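You operate a simulated robot arm through the tools that you are given. There is no shell and no other tool. Be economical: measure what you need, move in short steps, check, and stop when the job is done.

The job below is to be done with a simulated robot arm. You get a single attempt, and the scene is never put back.

TASK
Put the white plastic block on top of the paper ball on the top of the window bench. Take the yellow plastic block and put it on the low shelf of the window bench. Take the blue plastic block and leave it on the low shelf of the window bench. Put one of the wood pieces from the top of the window bench on top of the carton there. Fetch the beige block and set it on the low shelf of the window bench. Do these in any order. Set down upright: beige block.

Only the result counts: the job must be done as asked and must still hold three seconds after the hand-in. Knocking over, shifting, dropping, spilling or breaking anything else fails it.

THE ROBOT
A 7-joint arm with a vacuum gripper, on a carriage that runs on a rail from [-0.2, 138.2] to [0.1, -109.8] (x, y) and turns from -3.84 to 1.955 rad about z. Base frame: it is fixed where the carriage stands at the start and does not move with it; the origin is on the floor, on the carriage's upright axis, x ahead of it, y to its left, z up. Readings come in cm, rad, newtons and seconds.
With the tool pointing down near the work surface it reaches from about 32 to 74 cm from the robot's upright axis, wherever it stands. Its first joint turns from -2.897 to 2.897 rad. Places, roughly: beige block (4x7x4 cm) [40, -110, 80]; blue plastic block [50, -50, 75]; carton [75, -100, 75]; low shelf of the window bench [50, -30, 20]; paper ball (4x4x4 cm) [70, -70, 80]; white plastic block [50, -25, 75]; wood piece (4x4x5 cm) [70, -60, 80]; wood piece (5x5x4 cm) [80, -90, 80]; wood piece (5x6x4 cm) [70, -40, 80]; yellow plastic block [50, -25, 75]. Payload 1.06 kg.
Tool frame: the origin (TCP) lies in the middle of the cups' lips, and z points out of the cups. The gripper has 1 cup of 2.4 cm across, covering 2.4 by 2.4 cm (tool x, y); the bellows give 0.8 cm. With the vacuum on, a cup seals on a smooth face that it is pressed against (1 to 4 N); it does not hold porous or soft things. The pull reaches 23 N.
Orientation is told as [roll, pitch, yaw] about the base's x, y, z axes, in that order, counted from this pose: with the cups facing straight down, the tool's x points along the base's -x, its y along +y and its z along -z.

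THE INTERFACE
- The arm moves only by the tool arm_command. Its argument "increments" is a list of rows, each a list of 3 entries, a list of its own where there are three numbers: the vacuum: 1 switches it on, 0 off, then the shift along the tool's x, y, z in cm, then the turn, a rotation vector about the tool's x, y, z in rad. In form: [[valve, [x, y, z], [wx, wy, wz]], ...]. A call has 1 to 10 rows; each row shifts and turns the commanded pose from where the row before left it, along the tool's axes as they then stand. A row lasts 0.2 s, in which the tool goes at most 5 cm and 0.15 rad; a call with a longer step from one row to the next is refused whole, and so is a gripper value outside its range. Where a pose cannot be reached the arm comes as near as it can. A force on the tool above 40 N (or 10 N above the force at the start of the call, whichever is more), or a blocked arm, ends the call early, and 0.2 s more pass. The pull builds up within a second once a cup has sealed. Time passes only in rows, and 0.2 s behind the last, so rows that do not move give it time. The reply holds the time, the measured pose of the TCP, the force on the tool along the base axes and the pull of the vacuum, in the units named above and with some noise, with the torque about the TCP (base axes, N m) and any sound that the robot's microphone picked up, and new pictures: "show" is both (left out), scene, wrist or none.
- Cameras (640 x 400 px; columns grow to the right, rows downward): "scene" is now at [-1.07, 8.89, 145.99]; the picture's right is [-0.79, -0.62, 0.00], its down [-0.46, 0.59, -0.67] and it looks along [0.41, -0.52, -0.74] (base axes); focal length 272 px, centre (320, 200). "wrist" rides on the gripper at [7.8, 1.9, -9.6] in the tool frame; the picture's right is [-0.24, 0.97, 0.00], its down [-0.71, -0.17, -0.69] and it looks along [-0.67, -0.16, 0.73] (tool axes); focal length 243 px, centre (320, 200). There is no depth. A picture from a camera that has moved, and an enlarged one, comes with that camera's place and axes in the base frame and with its lens.
- raise_lower(by): slides the trunk up (or, below 0, down) by that many cm; the arm and the scene camera ride with it, the base frame stays. It gives what a move gives, with no picture.
- drive_base(legs): drives the robot by 1 to 6 legs, each [ahead, left, turn to the left] in cm, cm and rad, along the robot's own axes; the way and the turn of a leg run together, so that a leg with both is an arc; at most 150 cm and 3.142 rad a leg. The arm and the cameras ride along, it lands a little off, and it stops where it bumps. It keeps to its track: a leg is cut to what the track allows. It gives what a move gives, and a new picture of the scene camera.
- turn_head(pan, tilt): turns the head with the scene camera to pan (to the left, within 2.705 rad either way) and tilt (down, from -0.506 to 1.204), counted from straight ahead of the robot. It gives what a move gives, and a new picture of the scene camera.
- zoom(camera, box): a new picture of the part [left, top, right, bottom] of that camera's present view, enlarged. It takes no simulated time.
- close_job(): hands the job in; it is judged then, once.

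Go step by step. Nothing tells you exact positions but the pictures and the camera data: compare them with the known pose of the tool, close in by small moves and look again before you grip or let go. The budget is 165 turns and 260 pictures, counting those below and the enlarged ones. Unless the task says otherwise, let go and move clear before handing in, and close with one line.

The tools are called after ">>>" as name(argument=value, ...) on one line, values as JSON. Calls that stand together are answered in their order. arm_command: Moves the arm, as the interface text tells. Its arguments: {"type":"object","properties":{"increments":{"type":"array"},"show":{"type":"string","enum":["both","scene","wrist","none"]}},"required":["increments"]} The other tools are called the same way: raise_lower (by) slides the trunk up or down; drive_base (legs) drives the base; turn_head (pan, tilt) turns the head that bears the scene camera; zoom (camera, box) takes an enlarged picture of a part of a camera's view; close_job () hands the job in.

At the start:

```text
time_s: 0.0
eef_pos: [19.61, -39.47, 109.49]
ee_rot: [0.0, 0.001, 0.001]
force: [-0.1, 0.1, 0.5]
ft_torque: [0.02, 0.0, -0.01]
pull: 0.0
trunk travel left (down, up): [-40.0, 19.0]
robot x, y, heading: [0.06, -0.12, 0.005]
head pan, tilt: [-0.904, 0.841]
```

scene: 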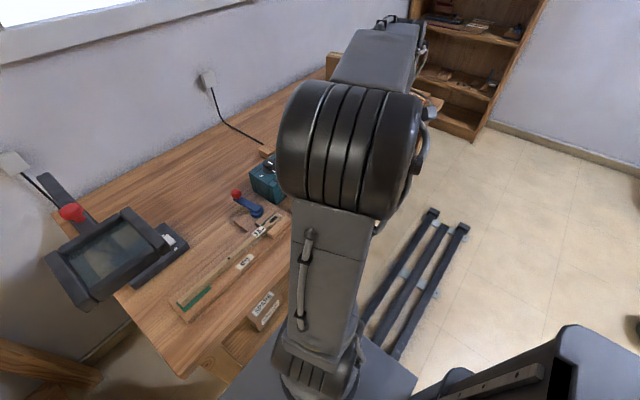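
wrist: 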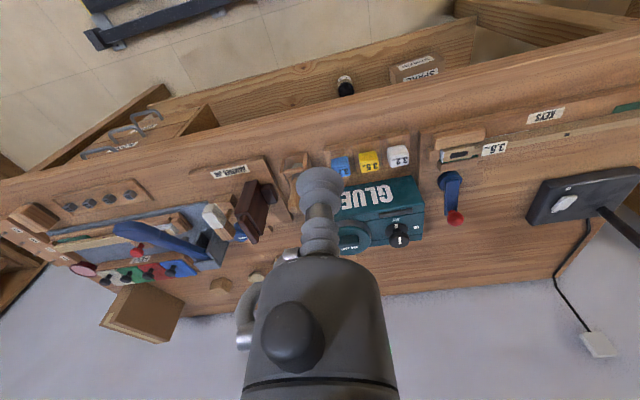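

The bench lies ahead of and to the right of the robot, and the wrist camera shows it upside down. I'll enlarge the wrist view to identify the objects.

>>> zoom(camera="wrist", box=[270, 40, 530, 260])

>>> zoom(camera="wrist", box=[0, 80, 320, 350])

```text
1.82 times, centred on (400, 150) of wrist
camera zoom: at [11.86, -37.47, 118.99], right [0.24, 0.97, 0.0], down [0.71, -0.17, 0.69], along [0.67, -0.16, -0.73], focal length 441 px, centre (174, 291)
```

zoom: 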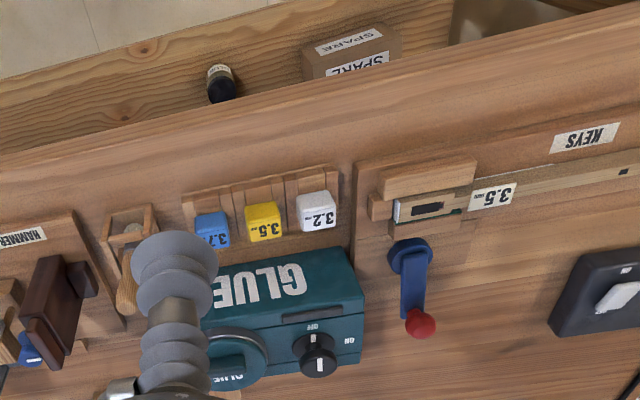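

```text
1.48 times, centred on (160, 215) of wrist
camera zoom: at [11.86, -37.47, 118.99], right [0.24, 0.97, 0.0], down [0.71, -0.17, 0.69], along [0.67, -0.16, -0.73], focal length 359 px, centre (557, 178)
```

zoom: 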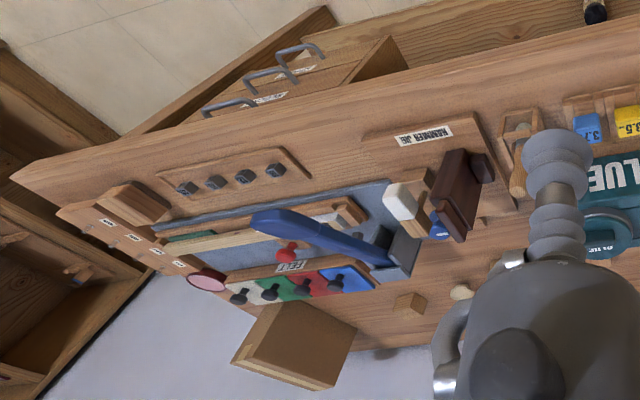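

The blue, yellow and white blocks sit in a holder near (41, -40…-29). The carton and a wood piece are further back. I'll drive left along the rail for a view under the bench top.

>>> drive_base(legs=[[0, 60, 0]])

>>> turn_head(pan=-1.1, tilt=0.7)

```text
time_s: 3.4
eef_pos: [19.53, 20.75, 109.33]
ee_rot: [0.0, 0.002, -0.002]
force: [-0.4, -0.1, -0.5]
ft_torque: [-0.03, 0.01, 0.0]
pull: 0.0
trunk travel left (down, up): [-40.0, 19.0]
robot x, y, heading: [-0.22, 60.62, 0.001]
head pan, tilt: [-0.904, 0.841]
camera scene: at [-1.12, 69.12, 145.99], right [-0.79, -0.62, 0.0], down [-0.46, 0.59, -0.67], along [0.41, -0.53, -0.74], focal length 272 px, centre (320, 200)
```

scene: 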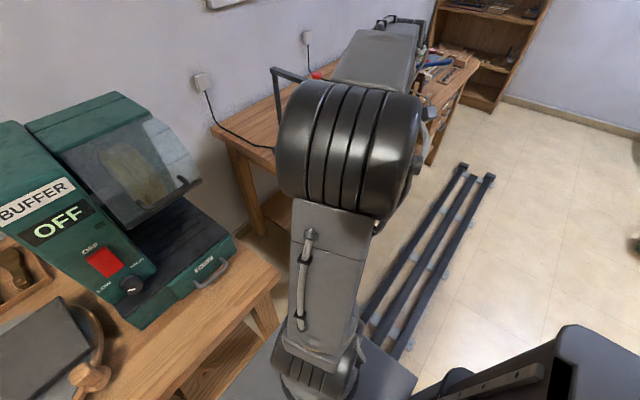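

```text
time_s: 4.1
eef_pos: [19.37, 20.77, 109.28]
ee_rot: [0.001, -0.001, -0.003]
force: [0.0, -0.7, -0.3]
ft_torque: [-0.02, -0.02, -0.02]
pull: 0.2
trunk travel left (down, up): [-40.0, 19.0]
robot x, y, heading: [-0.01, 60.46, -0.004]
head pan, tilt: [-1.1, 0.7]
camera scene: at [-2.13, 67.73, 147.14], right [-0.89, -0.45, 0.0], down [-0.29, 0.57, -0.76], along [0.35, -0.68, -0.64], focal length 272 px, centre (320, 200)
```

scene: 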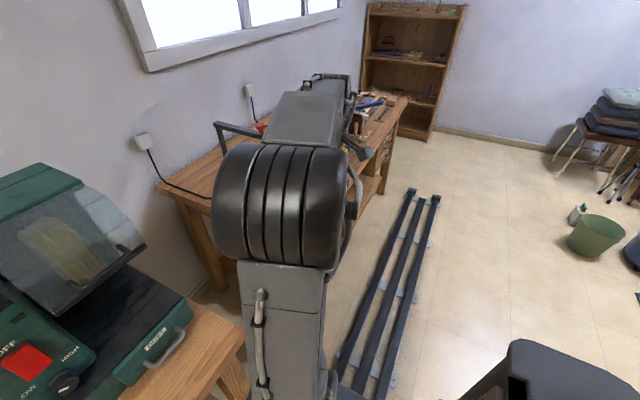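

The bench has an open low shelf beneath the top. I'll return to the bench and lower the trunk with the tool in front of its edge, so the wrist camera can look in at the shelf.

>>> drive_base(legs=[[0, -45, 0]])

>>> raise_lower(by=-30)

>>> arm_command(increments=[[0, [2, 0, 0], [0, 0, 0]]], show="both")

```text
time_s: 6.8
eef_pos: [19.5, -23.89, 109.45]
ee_rot: [0.001, -0.001, -0.003]
force: [0.5, 0.1, -0.1]
ft_torque: [-0.02, 0.01, 0.02]
pull: 0.0
trunk travel left (down, up): [-40.0, 19.0]
robot x, y, heading: [-0.26, 15.65, -0.004]
head pan, tilt: [-1.1, 0.7]
camera scene: at [-2.07, 23.12, 147.14], right [-0.89, -0.45, 0.0], down [-0.29, 0.57, -0.76], along [0.34, -0.68, -0.64], focal length 272 px, centre (320, 200)
```

scene: 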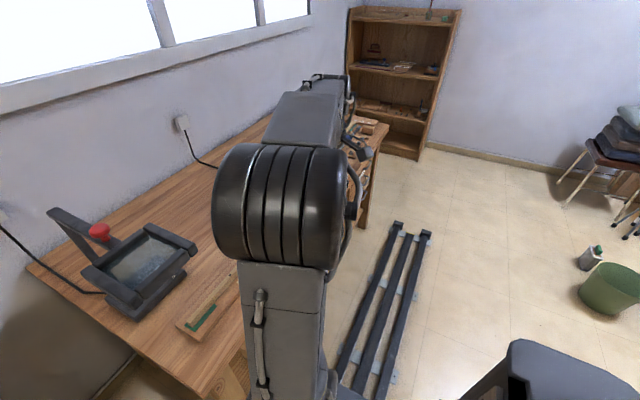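

```text
time_s: 9.8
eef_pos: [19.44, -23.91, 79.36]
ee_rot: [-0.001, 0.002, -0.004]
force: [0.1, -0.3, -0.2]
ft_torque: [-0.01, 0.01, 0.02]
pull: 0.0
trunk travel left (down, up): [-10.0, 49.0]
robot x, y, heading: [-0.21, 15.38, -0.001]
head pan, tilt: [-1.1, 0.7]
```

```text
time_s: 10.2
eef_pos: [17.44, -23.79, 79.52]
ee_rot: [0.001, -0.001, -0.005]
force: [0.1, 0.5, 0.2]
ft_torque: [0.0, 0.01, -0.01]
pull: 0.0
trunk travel left (down, up): [-10.0, 49.0]
robot x, y, heading: [-0.13, 15.84, -0.001]
head pan, tilt: [-1.1, 0.7]
camera scene: at [-2.06, 23.12, 117.15], right [-0.89, -0.45, 0.0], down [-0.29, 0.57, -0.76], along [0.34, -0.68, -0.64], focal length 272 px, centre (320, 200)
camera wrist: at [9.7, -21.86, 89.02], right [0.24, 0.97, 0.0], down [0.71, -0.17, 0.68], along [0.66, -0.16, -0.73], focal length 243 px, centre (320, 200)
```

scene: 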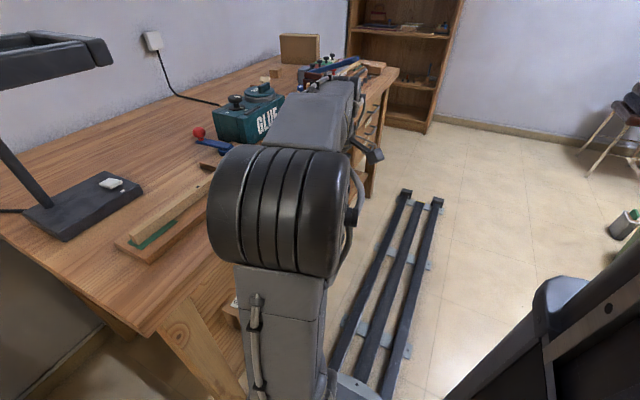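
wrist: 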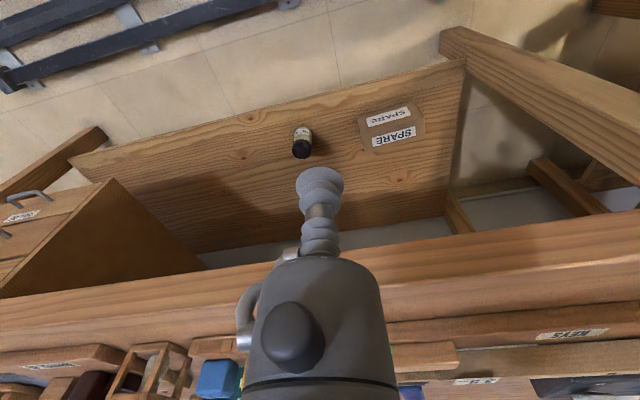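

The shelf is open at the front, with a bottle near (45, -36) and a SPARE box near (46, -10), leaving free room between and beside them. Next I'll raise the trunk and survey the right side of the bench top.

>>> raise_lower(by=32)

>>> drive_base(legs=[[0, -55, 0]])

>>> arm_command(increments=[[0, [0, 0, 0], [0, 0, 0]]], show="wrist")

>>> drive_base(legs=[[0, -25, 0]])

>>> arm_command(increments=[[0, [0, 0, 0], [0, 0, 0]]], show="wrist")

```text
time_s: 13.4
eef_pos: [17.4, -23.81, 111.42]
ee_rot: [0.0, 0.001, -0.004]
force: [0.5, 0.3, 0.2]
ft_torque: [0.0, 0.02, 0.01]
pull: 0.0
trunk travel left (down, up): [-42.0, 17.0]
robot x, y, heading: [0.09, 15.58, -0.003]
head pan, tilt: [-1.1, 0.7]
```

```text
time_s: 16.6
eef_pos: [17.63, -78.95, 111.53]
ee_rot: [0.0, 0.0, -0.002]
force: [0.6, 0.5, 0.0]
ft_torque: [0.0, 0.0, 0.01]
pull: 0.0
trunk travel left (down, up): [-42.0, 17.0]
robot x, y, heading: [-0.13, -39.76, 0.003]
head pan, tilt: [-1.1, 0.7]
camera scene: at [-2.03, -32.01, 149.14], right [-0.89, -0.45, 0.0], down [-0.29, 0.57, -0.76], along [0.35, -0.68, -0.64], focal length 272 px, centre (320, 200)
```

scene: 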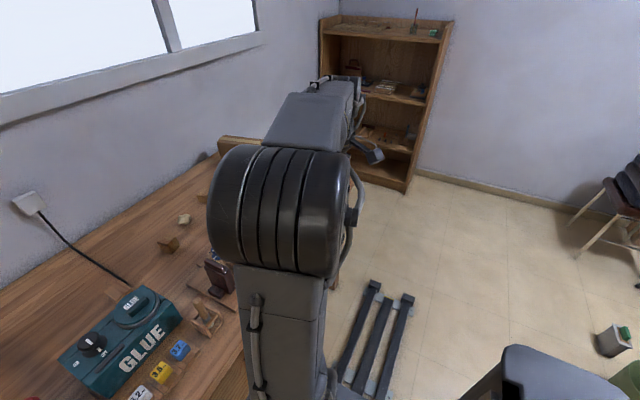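

```text
time_s: 17.0
eef_pos: [17.66, -79.06, 111.52]
ee_rot: [0.002, 0.0, -0.001]
force: [-0.7, 0.2, 0.1]
ft_torque: [-0.03, -0.01, 0.01]
pull: 0.0
trunk travel left (down, up): [-42.0, 17.0]
robot x, y, heading: [-0.22, -39.81, 0.002]
head pan, tilt: [-1.1, 0.7]
camera wrist: at [9.86, -76.96, 121.02], right [0.24, 0.97, 0.0], down [0.71, -0.17, 0.68], along [0.67, -0.16, -0.73], focal length 243 px, centre (320, 200)
```

wrist: 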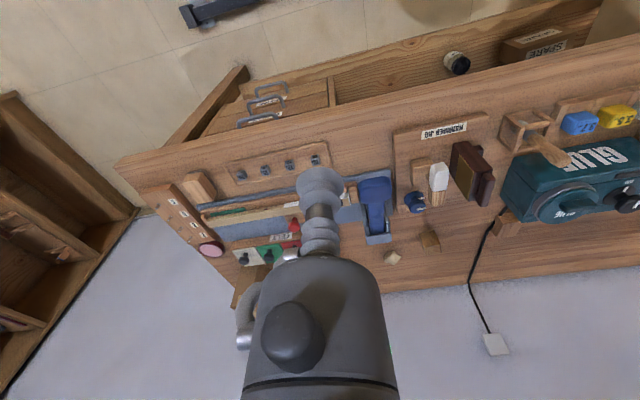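

```text
time_s: 18.8
eef_pos: [17.61, -103.77, 111.41]
ee_rot: [0.001, 0.0, 0.0]
force: [-1.0, 0.1, 0.2]
ft_torque: [-0.01, 0.0, 0.02]
pull: 0.1
trunk travel left (down, up): [-42.0, 17.0]
robot x, y, heading: [0.06, -64.21, -0.004]
head pan, tilt: [-1.1, 0.7]
camera scene: at [-2.0, -56.82, 149.14], right [-0.89, -0.45, 0.0], down [-0.29, 0.57, -0.76], along [0.35, -0.68, -0.64], focal length 272 px, centre (320, 200)
```

scene: 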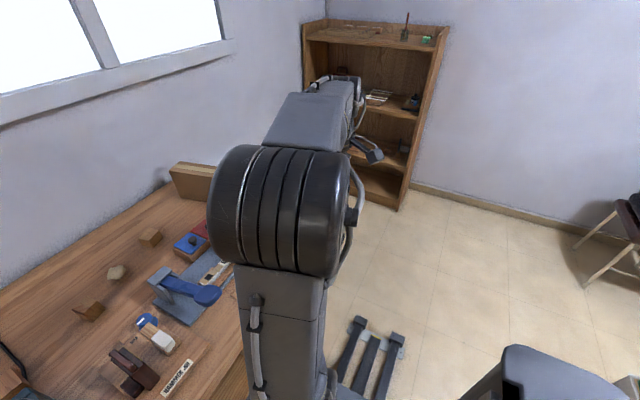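

```text
time_s: 19.2
eef_pos: [17.63, -103.68, 111.46]
ee_rot: [0.0, 0.0, 0.002]
force: [-0.2, 0.7, -0.3]
ft_torque: [-0.03, 0.01, 0.01]
pull: 0.0
trunk travel left (down, up): [-42.0, 17.0]
robot x, y, heading: [0.03, -64.26, -0.003]
head pan, tilt: [-1.1, 0.7]
camera wrist: at [9.94, -101.75, 121.02], right [0.24, 0.97, 0.0], down [0.71, -0.17, 0.69], along [0.67, -0.16, -0.73], focal length 243 px, centre (320, 200)
```

wrist: 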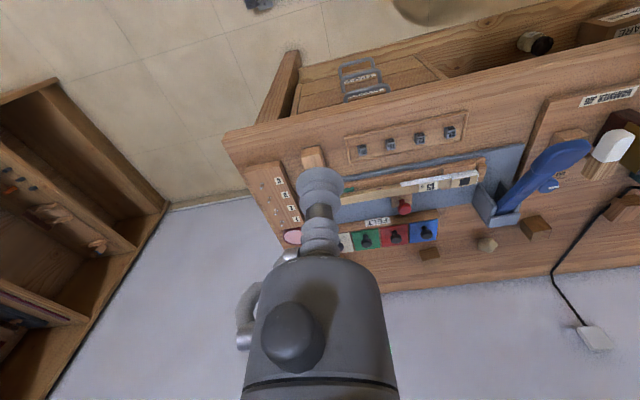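

The paper ball triangulates to about (73, -70.5) and the beige block to about (35.5, -109). I'll enlarge these parts.

>>> zoom(camera="wrist", box=[220, 110, 460, 270])

>>> zoom(camera="wrist", box=[400, 120, 640, 280])

>>> zoom(camera="scene", box=[60, 150, 250, 320])

```text
2.50 times, centred on (340, 190) of wrist
camera zoom: at [9.94, -101.75, 121.02], right [0.24, 0.97, 0.0], down [0.71, -0.17, 0.69], along [0.67, -0.16, -0.73], focal length 606 px, centre (270, 225)
```

zoom: 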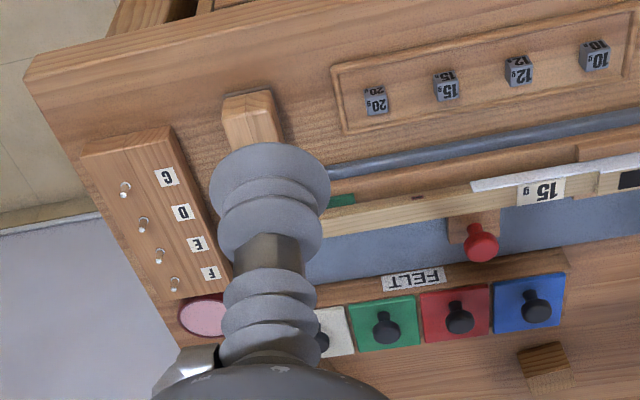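

```text
2.50 times, centred on (520, 200) of wrist
camera zoom: at [9.94, -101.75, 121.02], right [0.24, 0.97, 0.0], down [0.71, -0.17, 0.69], along [0.67, -0.16, -0.73], focal length 606 px, centre (-180, 200)
```

zoom: 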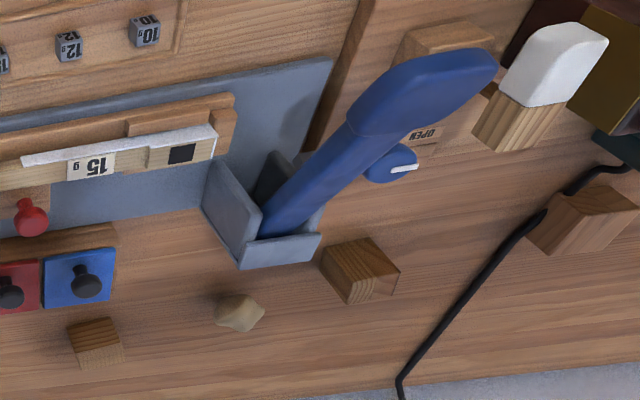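

```text
2.35 times, centred on (155, 235) of scene
camera zoom: at [-2.01, -56.81, 149.14], right [-0.89, -0.45, 0.0], down [-0.29, 0.57, -0.76], along [0.35, -0.68, -0.64], focal length 639 px, centre (708, 118)
```

zoom: 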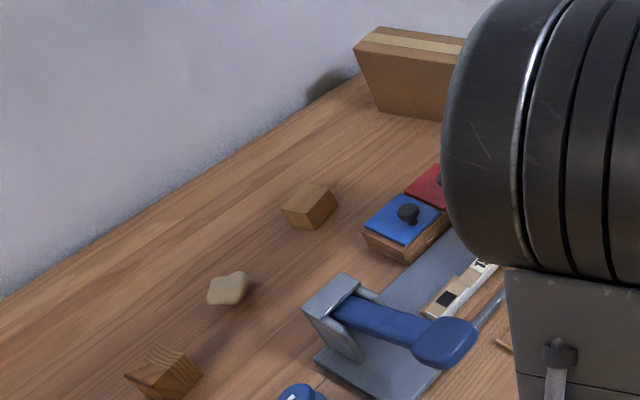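

I need a clearer view of the beige block to see its posture. I'll drive back a little so the cup does not hide it.

>>> drive_base(legs=[[0, 14, 0]])

>>> zoom(camera="wrist", box=[200, 140, 300, 220])

>>> zoom(camera="wrist", box=[440, 80, 640, 260])

```text
time_s: 20.5
eef_pos: [17.76, -89.76, 111.4]
ee_rot: [0.0, 0.0, -0.001]
force: [0.2, 0.1, 0.5]
ft_torque: [0.02, 0.01, 0.01]
pull: 0.0
trunk travel left (down, up): [-42.0, 17.0]
robot x, y, heading: [-0.1, -49.96, 0.0]
head pan, tilt: [-1.1, 0.7]
camera scene: at [-2.01, -42.72, 149.14], right [-0.89, -0.45, 0.0], down [-0.29, 0.57, -0.77], along [0.35, -0.68, -0.64], focal length 272 px, centre (320, 200)
```

scene: 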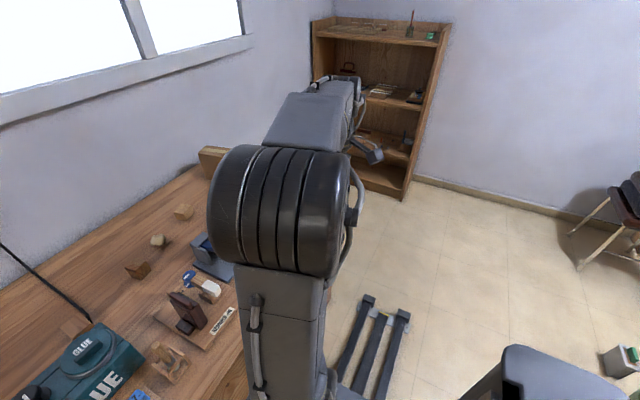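

```text
5.00 times, centred on (250, 180) of wrist
camera zoom: at [9.88, -87.69, 121.02], right [0.24, 0.97, 0.0], down [0.71, -0.17, 0.69], along [0.67, -0.16, -0.73], focal length 1213 px, centre (670, 300)
```

zoom: 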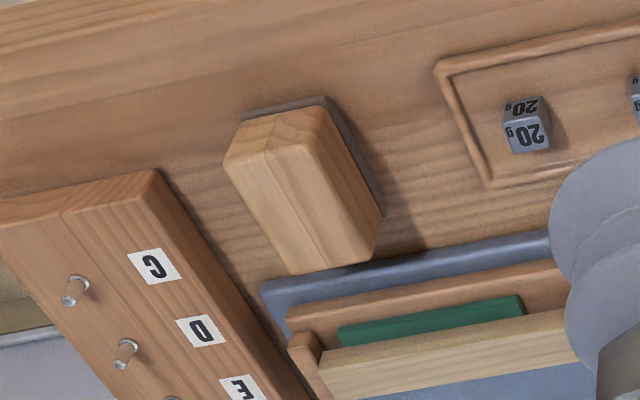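

```text
2.22 times, centred on (540, 170) of wrist
camera zoom: at [9.88, -87.69, 121.02], right [0.24, 0.97, 0.0], down [0.71, -0.17, 0.69], along [0.67, -0.16, -0.73], focal length 539 px, centre (-169, 267)
```

zoom: 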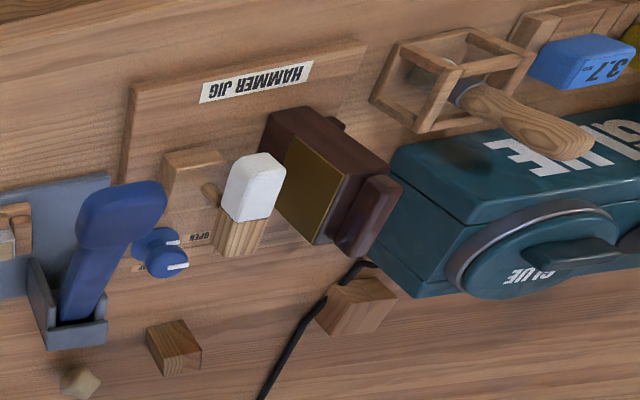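

The beige block is a sanding block lying pad-down, so that's how it must end up. I'll bring the arm to point straight ahead, so it can later slip under the bench top, and start with the yellow block.

>>> drive_base(legs=[[0, 15, 0]])

>>> arm_command(increments=[[0, [-2, 4, 0], [0, 0, 0]], [0, [-2, 4, 0], [0, 0, 0]], [0, [-2, 4, 0], [0, 0, 0]], [0, [-2, 4, 0], [0, 0, 0]], [0, [-2, 4, 0], [0, 0, 0]], [0, [-2, 4, 0], [0, 0, 0]], [0, [-2, 4, 0], [0, 0, 0]], [0, [0, 4, 0], [0, 0, 0]], [0, [0, 4, 0], [0, 0, 0]], [0, [0, 4, 0], [0, 0, 0]]], show="both")

```text
time_s: 21.9
eef_pos: [17.6, -74.63, 111.44]
ee_rot: [-0.001, -0.001, -0.003]
force: [0.5, -0.2, 0.8]
ft_torque: [0.02, 0.03, 0.02]
pull: 0.1
trunk travel left (down, up): [-42.0, 17.0]
robot x, y, heading: [0.14, -35.42, -0.004]
head pan, tilt: [-1.1, 0.7]
camera scene: at [-2.02, -27.75, 149.14], right [-0.89, -0.45, 0.0], down [-0.29, 0.57, -0.77], along [0.34, -0.68, -0.64], focal length 272 px, centre (320, 200)
```

scene: 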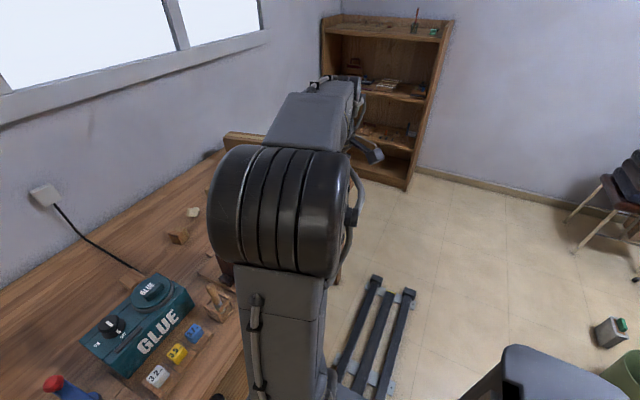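

```text
time_s: 24.1
eef_pos: [31.6, -34.88, 111.53]
ee_rot: [-0.001, 0.0, -0.004]
force: [-0.1, -0.2, -0.4]
ft_torque: [-0.02, 0.05, 0.0]
pull: 0.1
trunk travel left (down, up): [-42.0, 17.0]
robot x, y, heading: [0.32, -35.04, -0.005]
head pan, tilt: [-1.1, 0.7]
camera scene: at [-2.01, -27.76, 149.14], right [-0.89, -0.45, 0.0], down [-0.29, 0.57, -0.76], along [0.34, -0.68, -0.64], focal length 272 px, centre (320, 200)
camera wrist: at [23.89, -32.96, 121.08], right [0.24, 0.97, 0.0], down [0.71, -0.17, 0.68], along [0.66, -0.16, -0.73], focal length 243 px, centre (320, 200)
```

scene: 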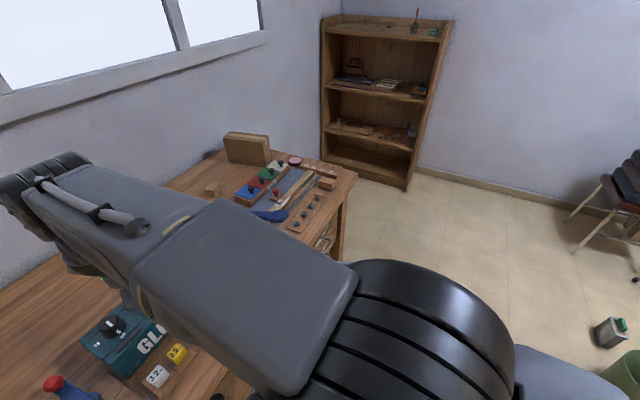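
wrist: 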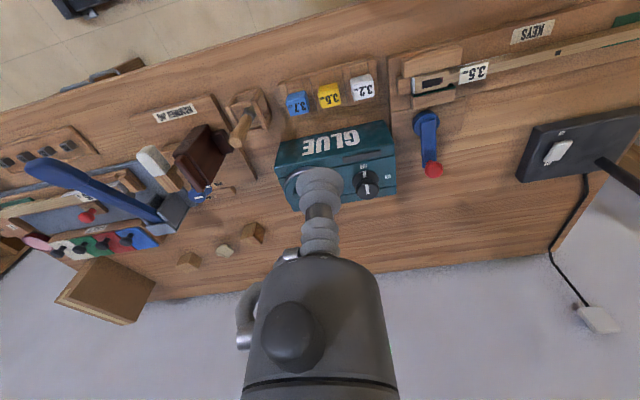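

The blocks' tops come out at about x 36, z 85, and yellow is near y -34.7. I'll move over it and descend partway.

>>> arm_command(increments=[[0, [-2.5, 0, 2], [0, 0, 0]], [0, [-2, 0, 4], [0, 0, 0]], [0, [0, 0, 4], [0, 0, 0]], [0, [0, 0, 4], [0, 0, 0]]], show="wrist")

>>> zoom(camera="wrist", box=[220, 20, 420, 220])

```text
time_s: 25.1
eef_pos: [36.18, -34.88, 97.44]
ee_rot: [-0.001, -0.001, -0.004]
force: [0.2, -0.3, -1.2]
ft_torque: [-0.05, -0.01, 0.01]
pull: 0.0
trunk travel left (down, up): [-42.0, 17.0]
robot x, y, heading: [0.37, -35.37, -0.004]
head pan, tilt: [-1.1, 0.7]
camera wrist: at [28.35, -32.86, 106.98], right [0.24, 0.97, 0.0], down [0.71, -0.17, 0.69], along [0.67, -0.16, -0.73], focal length 243 px, centre (320, 200)
```

wrist: 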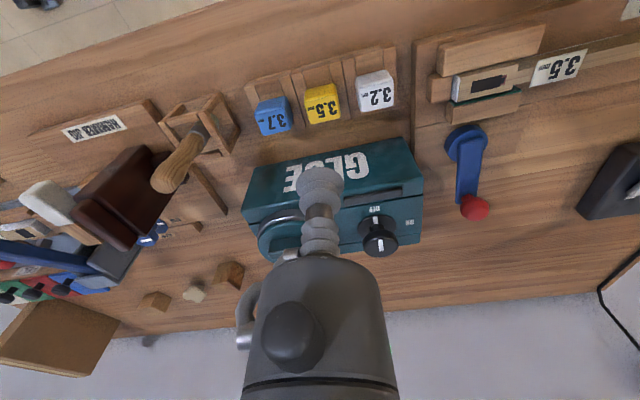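

```text
2.00 times, centred on (320, 120) of wrist
camera zoom: at [28.35, -32.86, 106.98], right [0.24, 0.97, 0.0], down [0.71, -0.17, 0.69], along [0.67, -0.16, -0.73], focal length 485 px, centre (320, 360)
```

zoom: 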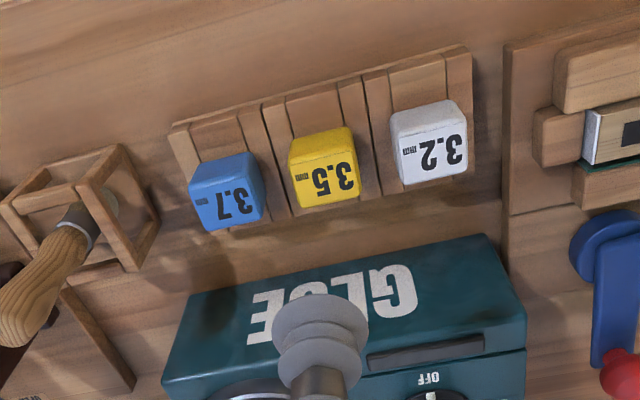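

Yellow now triangulates to about (39, -34.9), with its top at 81–83. I'll shift forward, descend to about z 89 and recheck.

>>> arm_command(increments=[[0, [-2.5, 0, 3], [0, 0, 0]], [0, [0, 0, 3], [0, 0, 0]], [0, [0, 0, 2.4], [0, 0, 0]]], show="wrist")

>>> zoom(camera="wrist", box=[220, 40, 420, 200])

```text
time_s: 25.9
eef_pos: [38.91, -34.86, 88.87]
ee_rot: [0.0, 0.001, -0.003]
force: [-0.1, 0.5, -0.3]
ft_torque: [0.01, 0.01, -0.01]
pull: 0.2
trunk travel left (down, up): [-42.0, 17.0]
robot x, y, heading: [0.28, -35.24, -0.0]
head pan, tilt: [-1.1, 0.7]
camera wrist: at [31.06, -32.89, 98.54], right [0.24, 0.97, 0.0], down [0.71, -0.17, 0.69], along [0.67, -0.16, -0.73], focal length 243 px, centre (320, 200)
```

wrist: 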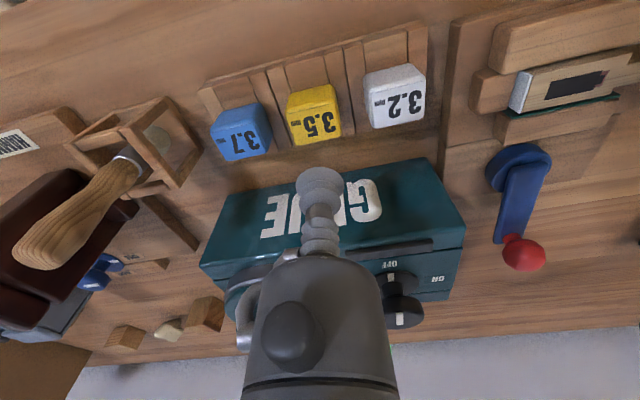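

```text
2.50 times, centred on (320, 120) of wrist
camera zoom: at [31.06, -32.89, 98.54], right [0.24, 0.97, 0.0], down [0.71, -0.17, 0.69], along [0.67, -0.16, -0.73], focal length 606 px, centre (320, 400)
```

zoom: 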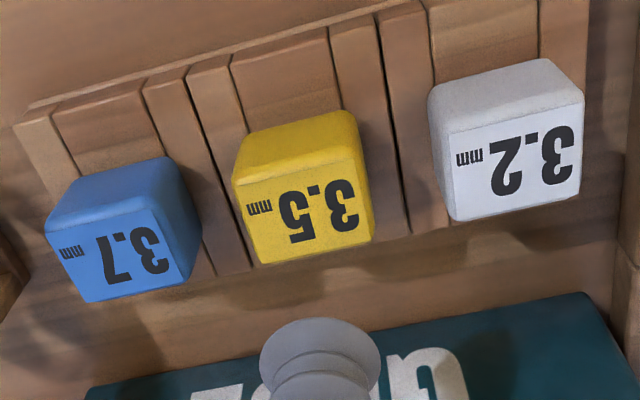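

The label faces are the tops: yellow is about (39.1, -35.2), with its top near z 81.5. I'll align and come down with the vacuum on.

>>> arm_command(increments=[[1, [-0.2, -0.4, 3], [0, 0, 0]], [1, [0, 0, 2.5], [0, 0, 0]], [1, [0, 0, 0.6], [0, 0, 0]], [1, [0, 0, 0.5], [0, 0, 0]]], show="wrist")

>>> zoom(camera="wrist", box=[240, 100, 400, 220])

```text
time_s: 26.7
eef_pos: [39.34, -35.31, 83.57]
ee_rot: [0.0, -0.018, -0.005]
force: [-1.6, 0.2, 23.3]
ft_torque: [-0.01, 0.26, 0.01]
pull: 0.1
trunk travel left (down, up): [-42.0, 17.0]
robot x, y, heading: [0.25, -35.05, -0.009]
head pan, tilt: [-1.1, 0.7]
stopped in row 3: the force on the tool passed its limit at 49 N (the readings are from after the stop); the commanded pose is now the measured one
camera wrist: at [31.47, -33.28, 92.98], right [0.24, 0.97, 0.0], down [0.69, -0.17, 0.7], along [0.68, -0.16, -0.72], focal length 243 px, centre (320, 200)
```

wrist: 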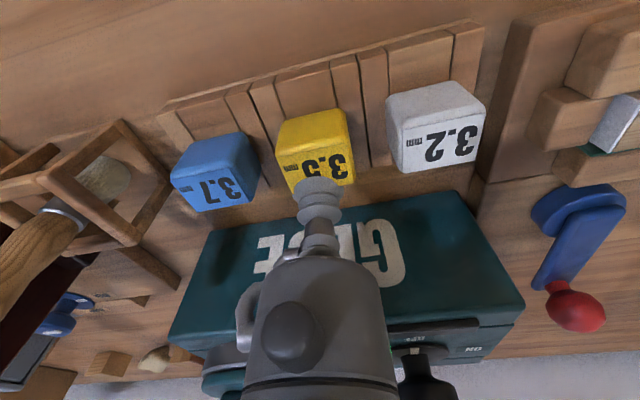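

```text
3.33 times, centred on (320, 160) of wrist
camera zoom: at [31.47, -33.28, 92.98], right [0.24, 0.97, 0.0], down [0.69, -0.17, 0.7], along [0.68, -0.16, -0.72], focal length 809 px, centre (320, 333)
```

zoom: 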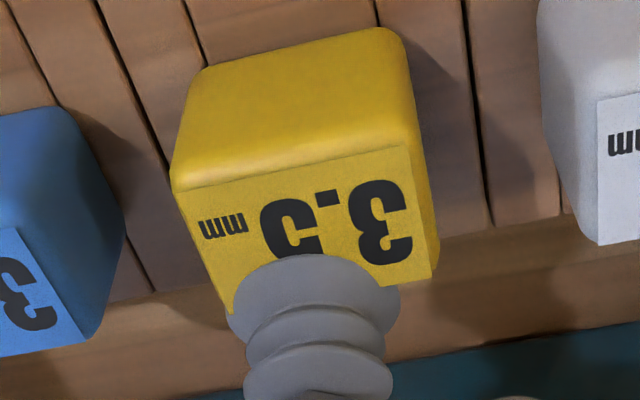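

The cup met the far edge of the block's top at z ≈ 83.5, so the block's centre is about 1.5 cm nearer to me. I'll lift, shift back and try again gently.

>>> arm_command(increments=[[0, [0, 0, -1.5], [0, 0.018, 0]], [0, [1.5, -0.1, 0], [0, 0, 0]], [0, [0, 0, 0], [0, 0, 0]]], show="wrist")

>>> zoom(camera="wrist", box=[240, 100, 400, 220])

```text
time_s: 27.5
eef_pos: [37.85, -35.42, 84.84]
ee_rot: [0.0, 0.004, -0.004]
force: [1.1, -0.7, 0.3]
ft_torque: [-0.05, 0.0, -0.04]
pull: 0.0
trunk travel left (down, up): [-42.0, 17.0]
robot x, y, heading: [-0.01, -35.12, -0.003]
head pan, tilt: [-1.1, 0.7]
camera wrist: at [30.09, -33.45, 94.45], right [0.24, 0.97, 0.0], down [0.71, -0.17, 0.68], along [0.66, -0.16, -0.73], focal length 243 px, centre (320, 200)
```

wrist: 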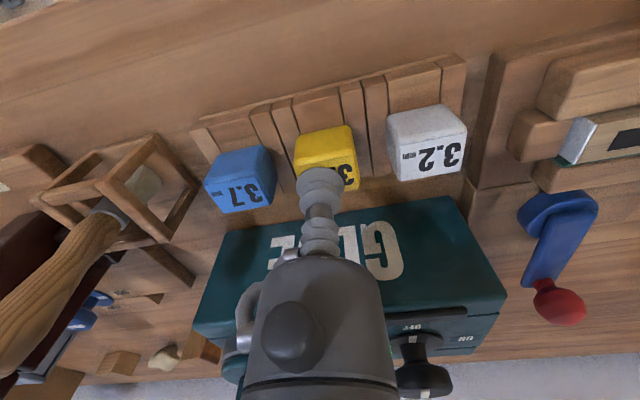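

```text
3.33 times, centred on (320, 160) of wrist
camera zoom: at [30.09, -33.45, 94.45], right [0.24, 0.97, 0.0], down [0.71, -0.17, 0.68], along [0.66, -0.16, -0.73], focal length 809 px, centre (320, 333)
```

zoom: 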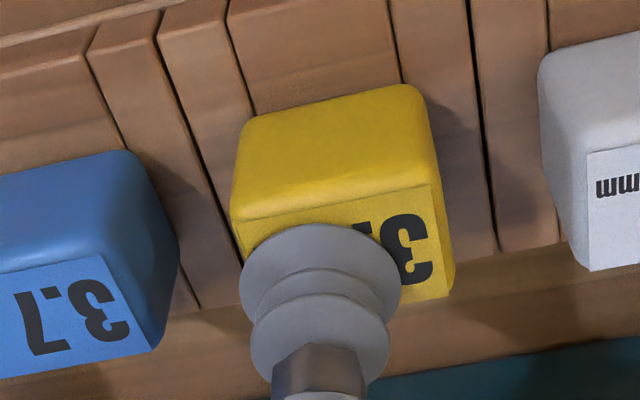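

Now I'm slightly off in +y. I'll correct by (0.35, 0.35) and descend in small steps with the vacuum on.

>>> arm_command(increments=[[1, [-0.35, 0.35, 0], [0, 0, 0]], [1, [0, 0, 0.4], [0, 0, 0]], [1, [0, 0, 0.3], [0, 0, 0]], [1, [0, 0, 0], [0, 0, 0]]], show="none")

```text
time_s: 28.5
eef_pos: [38.22, -35.05, 84.24]
ee_rot: [0.001, 0.005, -0.003]
force: [0.7, -0.3, 3.8]
ft_torque: [0.03, 0.06, 0.01]
pull: 0.1
trunk travel left (down, up): [-42.0, 17.0]
robot x, y, heading: [0.03, -34.92, -0.006]
head pan, tilt: [-1.1, 0.7]
```

>>> arm_command(increments=[[1, [0, 0, 0.05], [0, 0, 0]], [1, [0, 0, 0], [0, 0, 0]], [1, [0, 0, 0], [0, 0, 0]], [1, [0, 0, 0], [0, 0, 0]], [1, [0, 0, 0], [0, 0, 0]]], show="wrist")

>>> zoom(camera="wrist", box=[240, 100, 400, 220])

```text
time_s: 29.7
eef_pos: [38.22, -34.99, 84.29]
ee_rot: [0.001, 0.003, -0.004]
force: [2.2, 0.1, 4.6]
ft_torque: [-0.02, 0.03, 0.0]
pull: 0.1
trunk travel left (down, up): [-42.0, 17.0]
robot x, y, heading: [-0.01, -35.41, -0.002]
head pan, tilt: [-1.1, 0.7]
camera wrist: at [30.44, -33.08, 93.8], right [0.24, 0.97, 0.0], down [0.71, -0.17, 0.68], along [0.66, -0.16, -0.73], focal length 243 px, centre (320, 200)
```

wrist: 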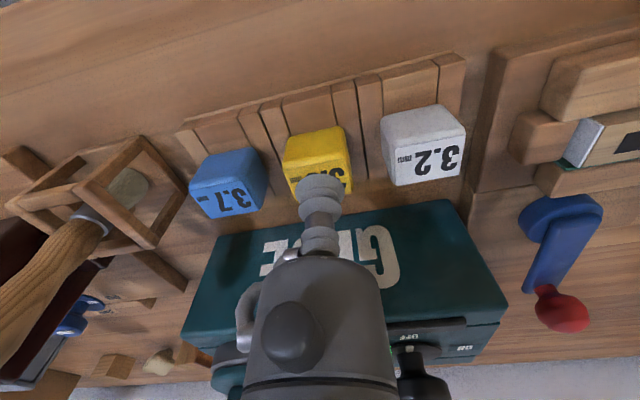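

```text
3.33 times, centred on (320, 160) of wrist
camera zoom: at [30.44, -33.08, 93.8], right [0.24, 0.97, 0.0], down [0.71, -0.17, 0.68], along [0.66, -0.16, -0.73], focal length 809 px, centre (320, 333)
```

zoom: 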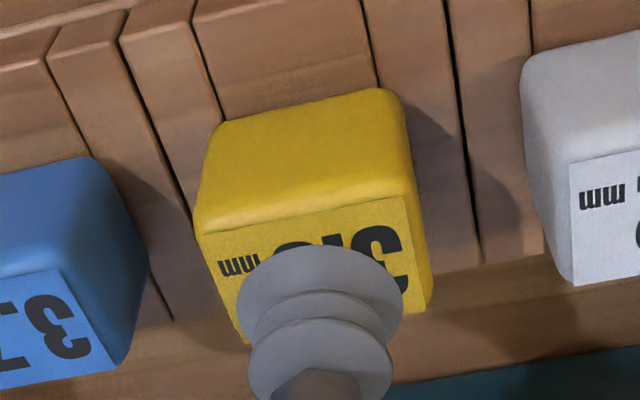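

The cup touches but does not seal, so the contact geometry isn't what I assumed. I'll check the block's shape from the scene camera.

>>> arm_command(increments=[[0, [0, 0, -3], [0, 0, 0]]], show="none")

>>> turn_head(pan=-0.3, tilt=0.95)

```text
time_s: 30.1
eef_pos: [38.3, -35.15, 87.09]
ee_rot: [-0.002, 0.005, -0.005]
force: [0.8, 0.2, -0.8]
ft_torque: [0.02, 0.02, 0.01]
pull: 0.1
trunk travel left (down, up): [-42.0, 17.0]
robot x, y, heading: [0.22, -35.3, -0.009]
head pan, tilt: [-1.1, 0.7]
```

```text
time_s: 31.2
eef_pos: [38.16, -35.05, 87.09]
ee_rot: [0.0, 0.004, -0.004]
force: [0.2, 0.4, 0.0]
ft_torque: [0.01, 0.04, 0.0]
pull: 0.0
trunk travel left (down, up): [-42.0, 17.0]
robot x, y, heading: [0.16, -35.69, -0.005]
head pan, tilt: [-0.3, 0.949]
camera scene: at [1.09, -22.35, 147.17], right [-0.3, -0.95, 0.0], down [-0.78, 0.24, -0.58], along [0.56, -0.17, -0.81], focal length 272 px, centre (320, 200)
```

scene: 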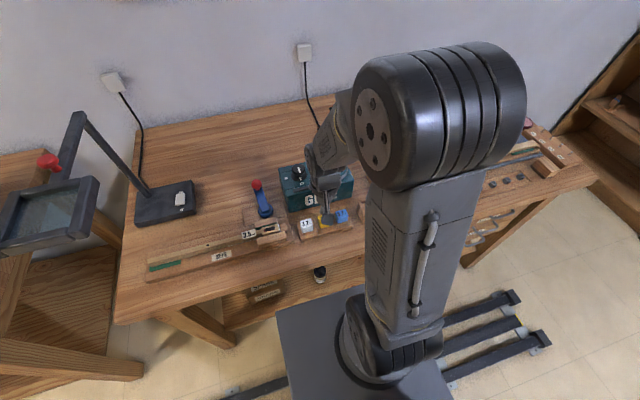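

>>> zoom(camera="scene", box=[270, 170, 370, 245])

```text
5.33 times, centred on (320, 208) of scene
camera zoom: at [1.09, -22.35, 147.17], right [-0.3, -0.95, 0.0], down [-0.78, 0.24, -0.58], along [0.56, -0.17, -0.81], focal length 1448 px, centre (320, 160)
```

zoom: 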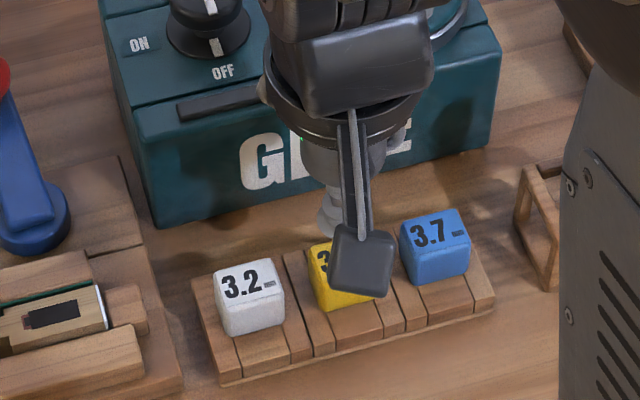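

The label is on the upper face, but the face may be tilted. I'll move the tool in front and yaw it about 86° so the wrist camera sees the block profile from the side.

>>> arm_command(increments=[[0, [0, 0, -3], [0, 0, 0.15]], [0, [3, 3, 0], [0, 0, 0.15]], [0, [0, 0, 0], [0, 0, 0.15]], [0, [0, 0, 0], [0, 0, 0.15]], [0, [0, 0, 0], [0, 0, 0.15]], [0, [0, 0, 0], [0, 0, 0.15]], [0, [0, 0, 0], [0, 0, 0.15]], [0, [0, 0, 0], [0, 0, 0.15]], [0, [0, 0, 0], [0, 0, 0.15]], [0, [0, 0, 0], [0, 0, 0.15]]], show="wrist")

```text
time_s: 33.4
eef_pos: [35.67, -31.58, 90.29]
ee_rot: [-0.003, -0.002, -1.505]
force: [0.2, -0.2, 0.1]
ft_torque: [-0.02, 0.03, -0.01]
pull: 0.2
trunk travel left (down, up): [-42.0, 17.0]
robot x, y, heading: [-0.16, -34.94, -0.006]
head pan, tilt: [-0.3, 0.949]
camera wrist: at [37.21, -23.58, 99.73], right [0.99, -0.17, 0.0], down [-0.12, -0.72, 0.69], along [-0.12, -0.68, -0.73], focal length 243 px, centre (320, 200)
```

wrist: 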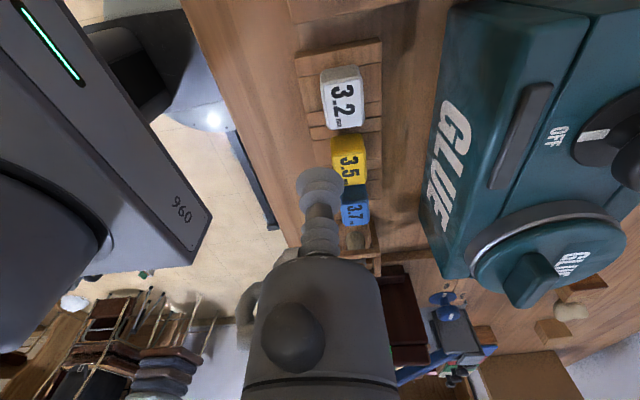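

>>> zoom(camera="wrist", box=[280, 50, 400, 250])

```text
2.00 times, centred on (340, 150) of wrist
camera zoom: at [37.21, -23.58, 99.73], right [0.99, -0.17, 0.0], down [-0.12, -0.72, 0.69], along [-0.12, -0.68, -0.73], focal length 485 px, centre (280, 300)
```

zoom: 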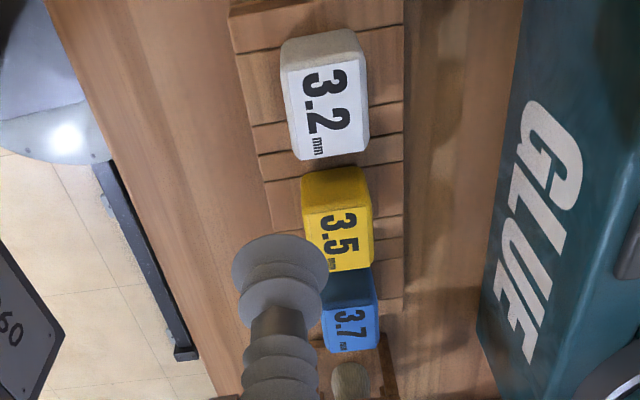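

The top face is only about 2.4 × 3 cm, centred at (37.5, -35.1, 84.4). My cup overhung the back edge. White is near y -29.9 and blue near y -40.1. I'll align over yellow in this yaw.

>>> arm_command(increments=[[0, [-3.61, 1.61, 0], [0, 0, 0.066]], [0, [0, 0, 4], [0, 0, 0]], [0, [0, 0, 0.8], [0, 0, 0]]], show="wrist")

>>> zoom(camera="wrist", box=[240, 100, 400, 220])

```text
time_s: 34.2
eef_pos: [37.57, -35.14, 85.3]
ee_rot: [-0.004, -0.001, -1.569]
force: [-0.2, 0.6, 0.3]
ft_torque: [-0.03, -0.01, 0.01]
pull: 0.0
trunk travel left (down, up): [-42.0, 17.0]
robot x, y, heading: [0.04, -35.46, 0.001]
head pan, tilt: [-0.3, 0.949]
camera wrist: at [39.46, -27.2, 94.9], right [0.97, -0.23, 0.0], down [-0.17, -0.71, 0.69], along [-0.16, -0.67, -0.73], focal length 243 px, centre (320, 200)
```

wrist: 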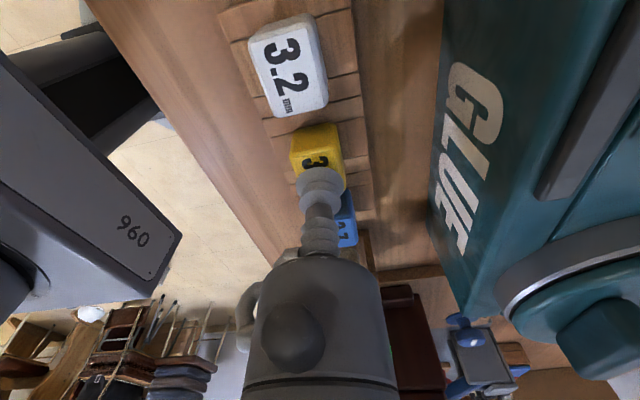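

```text
3.33 times, centred on (320, 160) of wrist
camera zoom: at [39.46, -27.2, 94.9], right [0.97, -0.23, 0.0], down [-0.17, -0.71, 0.69], along [-0.16, -0.67, -0.73], focal length 809 px, centre (320, 333)
```

zoom: 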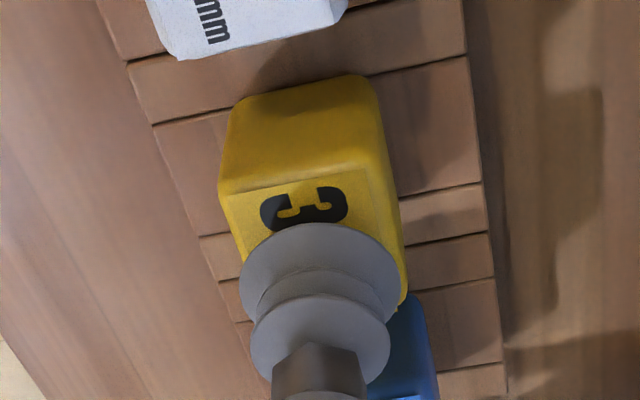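

Alignment looks right: the cup is centred across the face. I'll descend in small steps with the vacuum on.

>>> arm_command(increments=[[1, [0, 0, 0.5], [0, 0, 0]], [1, [0, 0, 0.3], [0, 0, 0]], [1, [0, 0, 0.25], [0, 0, 0]], [1, [0, 0, 0], [0, 0, 0]], [1, [0, 0, 0], [0, 0, 0]]], show="none")

```text
time_s: 35.4
eef_pos: [37.6, -35.04, 84.18]
ee_rot: [-0.001, -0.001, -1.568]
force: [0.2, -2.1, 11.7]
ft_torque: [-0.01, 0.0, 0.01]
pull: 22.8
trunk travel left (down, up): [-42.0, 17.0]
robot x, y, heading: [0.16, -35.41, -0.003]
head pan, tilt: [-0.3, 0.949]
```

Sealed with a full 22.8 N pull. I'll lift straight up, turning the yaw back as it rises.

>>> arm_command(increments=[[1, [0, 0, -2], [0, 0, 0]], [1, [0, 0, -3], [0, 0, 0]], [1, [0, 0, -4], [0, 0, -0.15]], [1, [0, 0, -4], [0, 0, -0.15]], [1, [0, 0, -4], [0, 0, -0.15]], [1, [0, 0, -4], [0, 0, -0.15]], [1, [0, 0, 0], [0, 0, -0.15]], [1, [0, 0, 0], [0, 0, -0.15]], [1, [0, 0, 0], [0, 0, -0.15]], [1, [0, 0, 0], [0, 0, -0.15]]], show="none")

>>> arm_command(increments=[[1, [0, 0, 0], [0, 0, -0.15]], [1, [0, 0, 0], [0, 0, -0.15]], [1, [0, 0, 0], [0, 0, -0.069]], [1, [2, -4, 0], [0, 0, 0]], [1, [2, -4, 0], [0, 0, 0]], [1, [2, -4, 0], [0, 0, 0]], [1, [2, -4, 0], [0, 0, 0]], [1, [2, -4, 0], [0, 0, 0]], [1, [2, -4, 0], [0, 0, 0]], [1, [2, -4, 0], [0, 0, 0]]], show="none")

>>> arm_command(increments=[[1, [2, -4, 0], [0, 0, 0]], [1, [2, -3, 0], [0, 0, 0]], [1, [2.6, -2, 0], [0, 0, 0]]], show="wrist")

```text
time_s: 37.6
eef_pos: [37.61, -34.99, 105.32]
ee_rot: [-0.002, 0.004, -0.366]
force: [0.1, -0.1, -0.1]
ft_torque: [0.01, -0.03, 0.01]
pull: 23.4
trunk travel left (down, up): [-42.0, 17.0]
robot x, y, heading: [-0.07, -34.99, -0.005]
head pan, tilt: [-0.3, 0.949]
```

```text
time_s: 39.8
eef_pos: [23.5, -63.2, 105.35]
ee_rot: [-0.001, 0.003, 0.001]
force: [-0.5, 0.6, -0.6]
ft_torque: [-0.02, 0.03, 0.01]
pull: 22.9
trunk travel left (down, up): [-42.0, 17.0]
robot x, y, heading: [0.12, -35.25, 0.001]
head pan, tilt: [-0.3, 0.949]
```

```text
time_s: 40.6
eef_pos: [17.22, -72.07, 105.29]
ee_rot: [0.0, 0.004, -0.002]
force: [-0.2, -0.1, -0.5]
ft_torque: [-0.02, 0.01, 0.04]
pull: 22.8
trunk travel left (down, up): [-42.0, 17.0]
robot x, y, heading: [0.15, -34.93, -0.003]
head pan, tilt: [-0.3, 0.949]
camera wrist: at [9.41, -70.01, 114.9], right [0.23, 0.97, 0.0], down [0.71, -0.17, 0.68], along [0.66, -0.16, -0.73], focal length 243 px, centre (320, 200)
```

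wrist: 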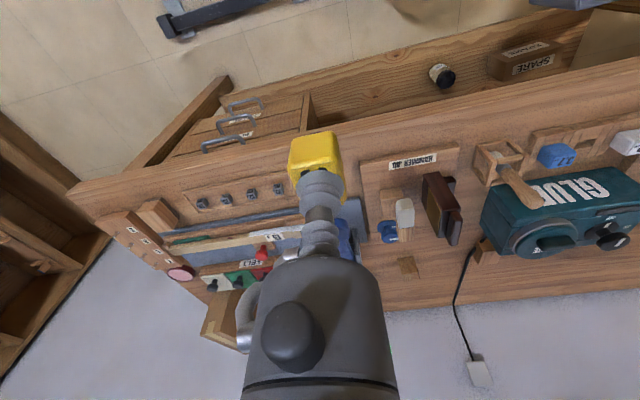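

The yellow block is held. I'll drive so the tool is in front of the free shelf stretch at y ≈ -52, then lower the trunk.

>>> drive_base(legs=[[0, 21, 0]])

>>> raise_lower(by=-42)

>>> arm_command(increments=[[1, [0, 0, 4], [0, 0, 0]], [1, [0, 0, 4], [0, 0, 0]], [1, [0, 0, 4], [0, 0, 0]]], show="both")

```text
time_s: 42.2
eef_pos: [17.16, -51.23, 105.27]
ee_rot: [0.0, 0.002, -0.001]
force: [-0.5, -0.6, -0.1]
ft_torque: [-0.02, 0.02, 0.0]
pull: 23.2
trunk travel left (down, up): [-42.0, 17.0]
robot x, y, heading: [-0.18, -14.33, -0.004]
head pan, tilt: [-0.3, 0.949]
camera scene: at [1.06, -1.65, 147.17], right [-0.3, -0.95, 0.0], down [-0.78, 0.24, -0.58], along [0.56, -0.17, -0.81], focal length 272 px, centre (320, 200)
```

scene: 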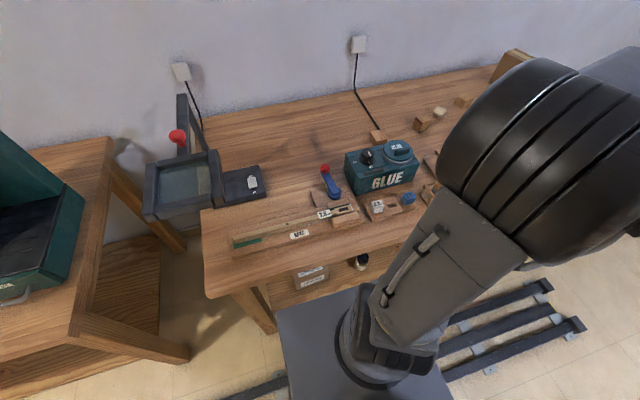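

```text
refused: -42 is not a number from -40 to 40
```

```text
time_s: 43.0
eef_pos: [17.1, -51.05, 93.36]
ee_rot: [0.001, 0.004, 0.0]
force: [-0.2, 0.0, 0.0]
ft_torque: [-0.01, -0.03, 0.0]
pull: 23.0
trunk travel left (down, up): [-42.0, 17.0]
robot x, y, heading: [-0.14, -14.95, -0.003]
head pan, tilt: [-0.3, 0.949]
camera scene: at [1.06, -1.65, 147.17], right [-0.3, -0.95, 0.0], down [-0.78, 0.24, -0.58], along [0.56, -0.17, -0.81], focal length 272 px, centre (320, 200)
camera wrist: at [9.3, -49.13, 102.95], right [0.24, 0.97, 0.0], down [0.71, -0.17, 0.68], along [0.66, -0.16, -0.73], focal length 243 px, centre (320, 200)
```

scene: 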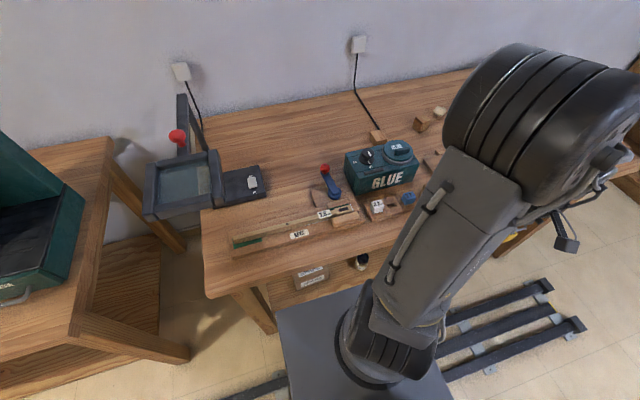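
wrist: 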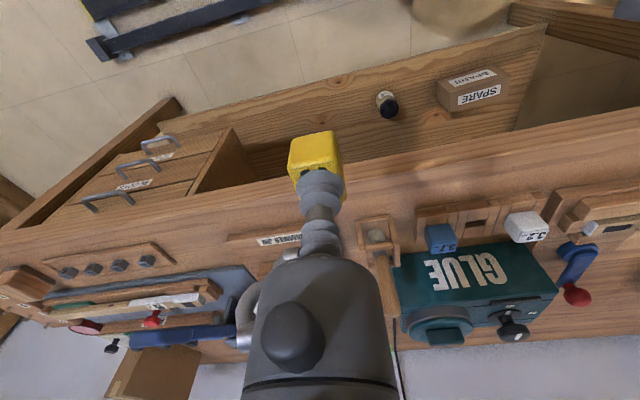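

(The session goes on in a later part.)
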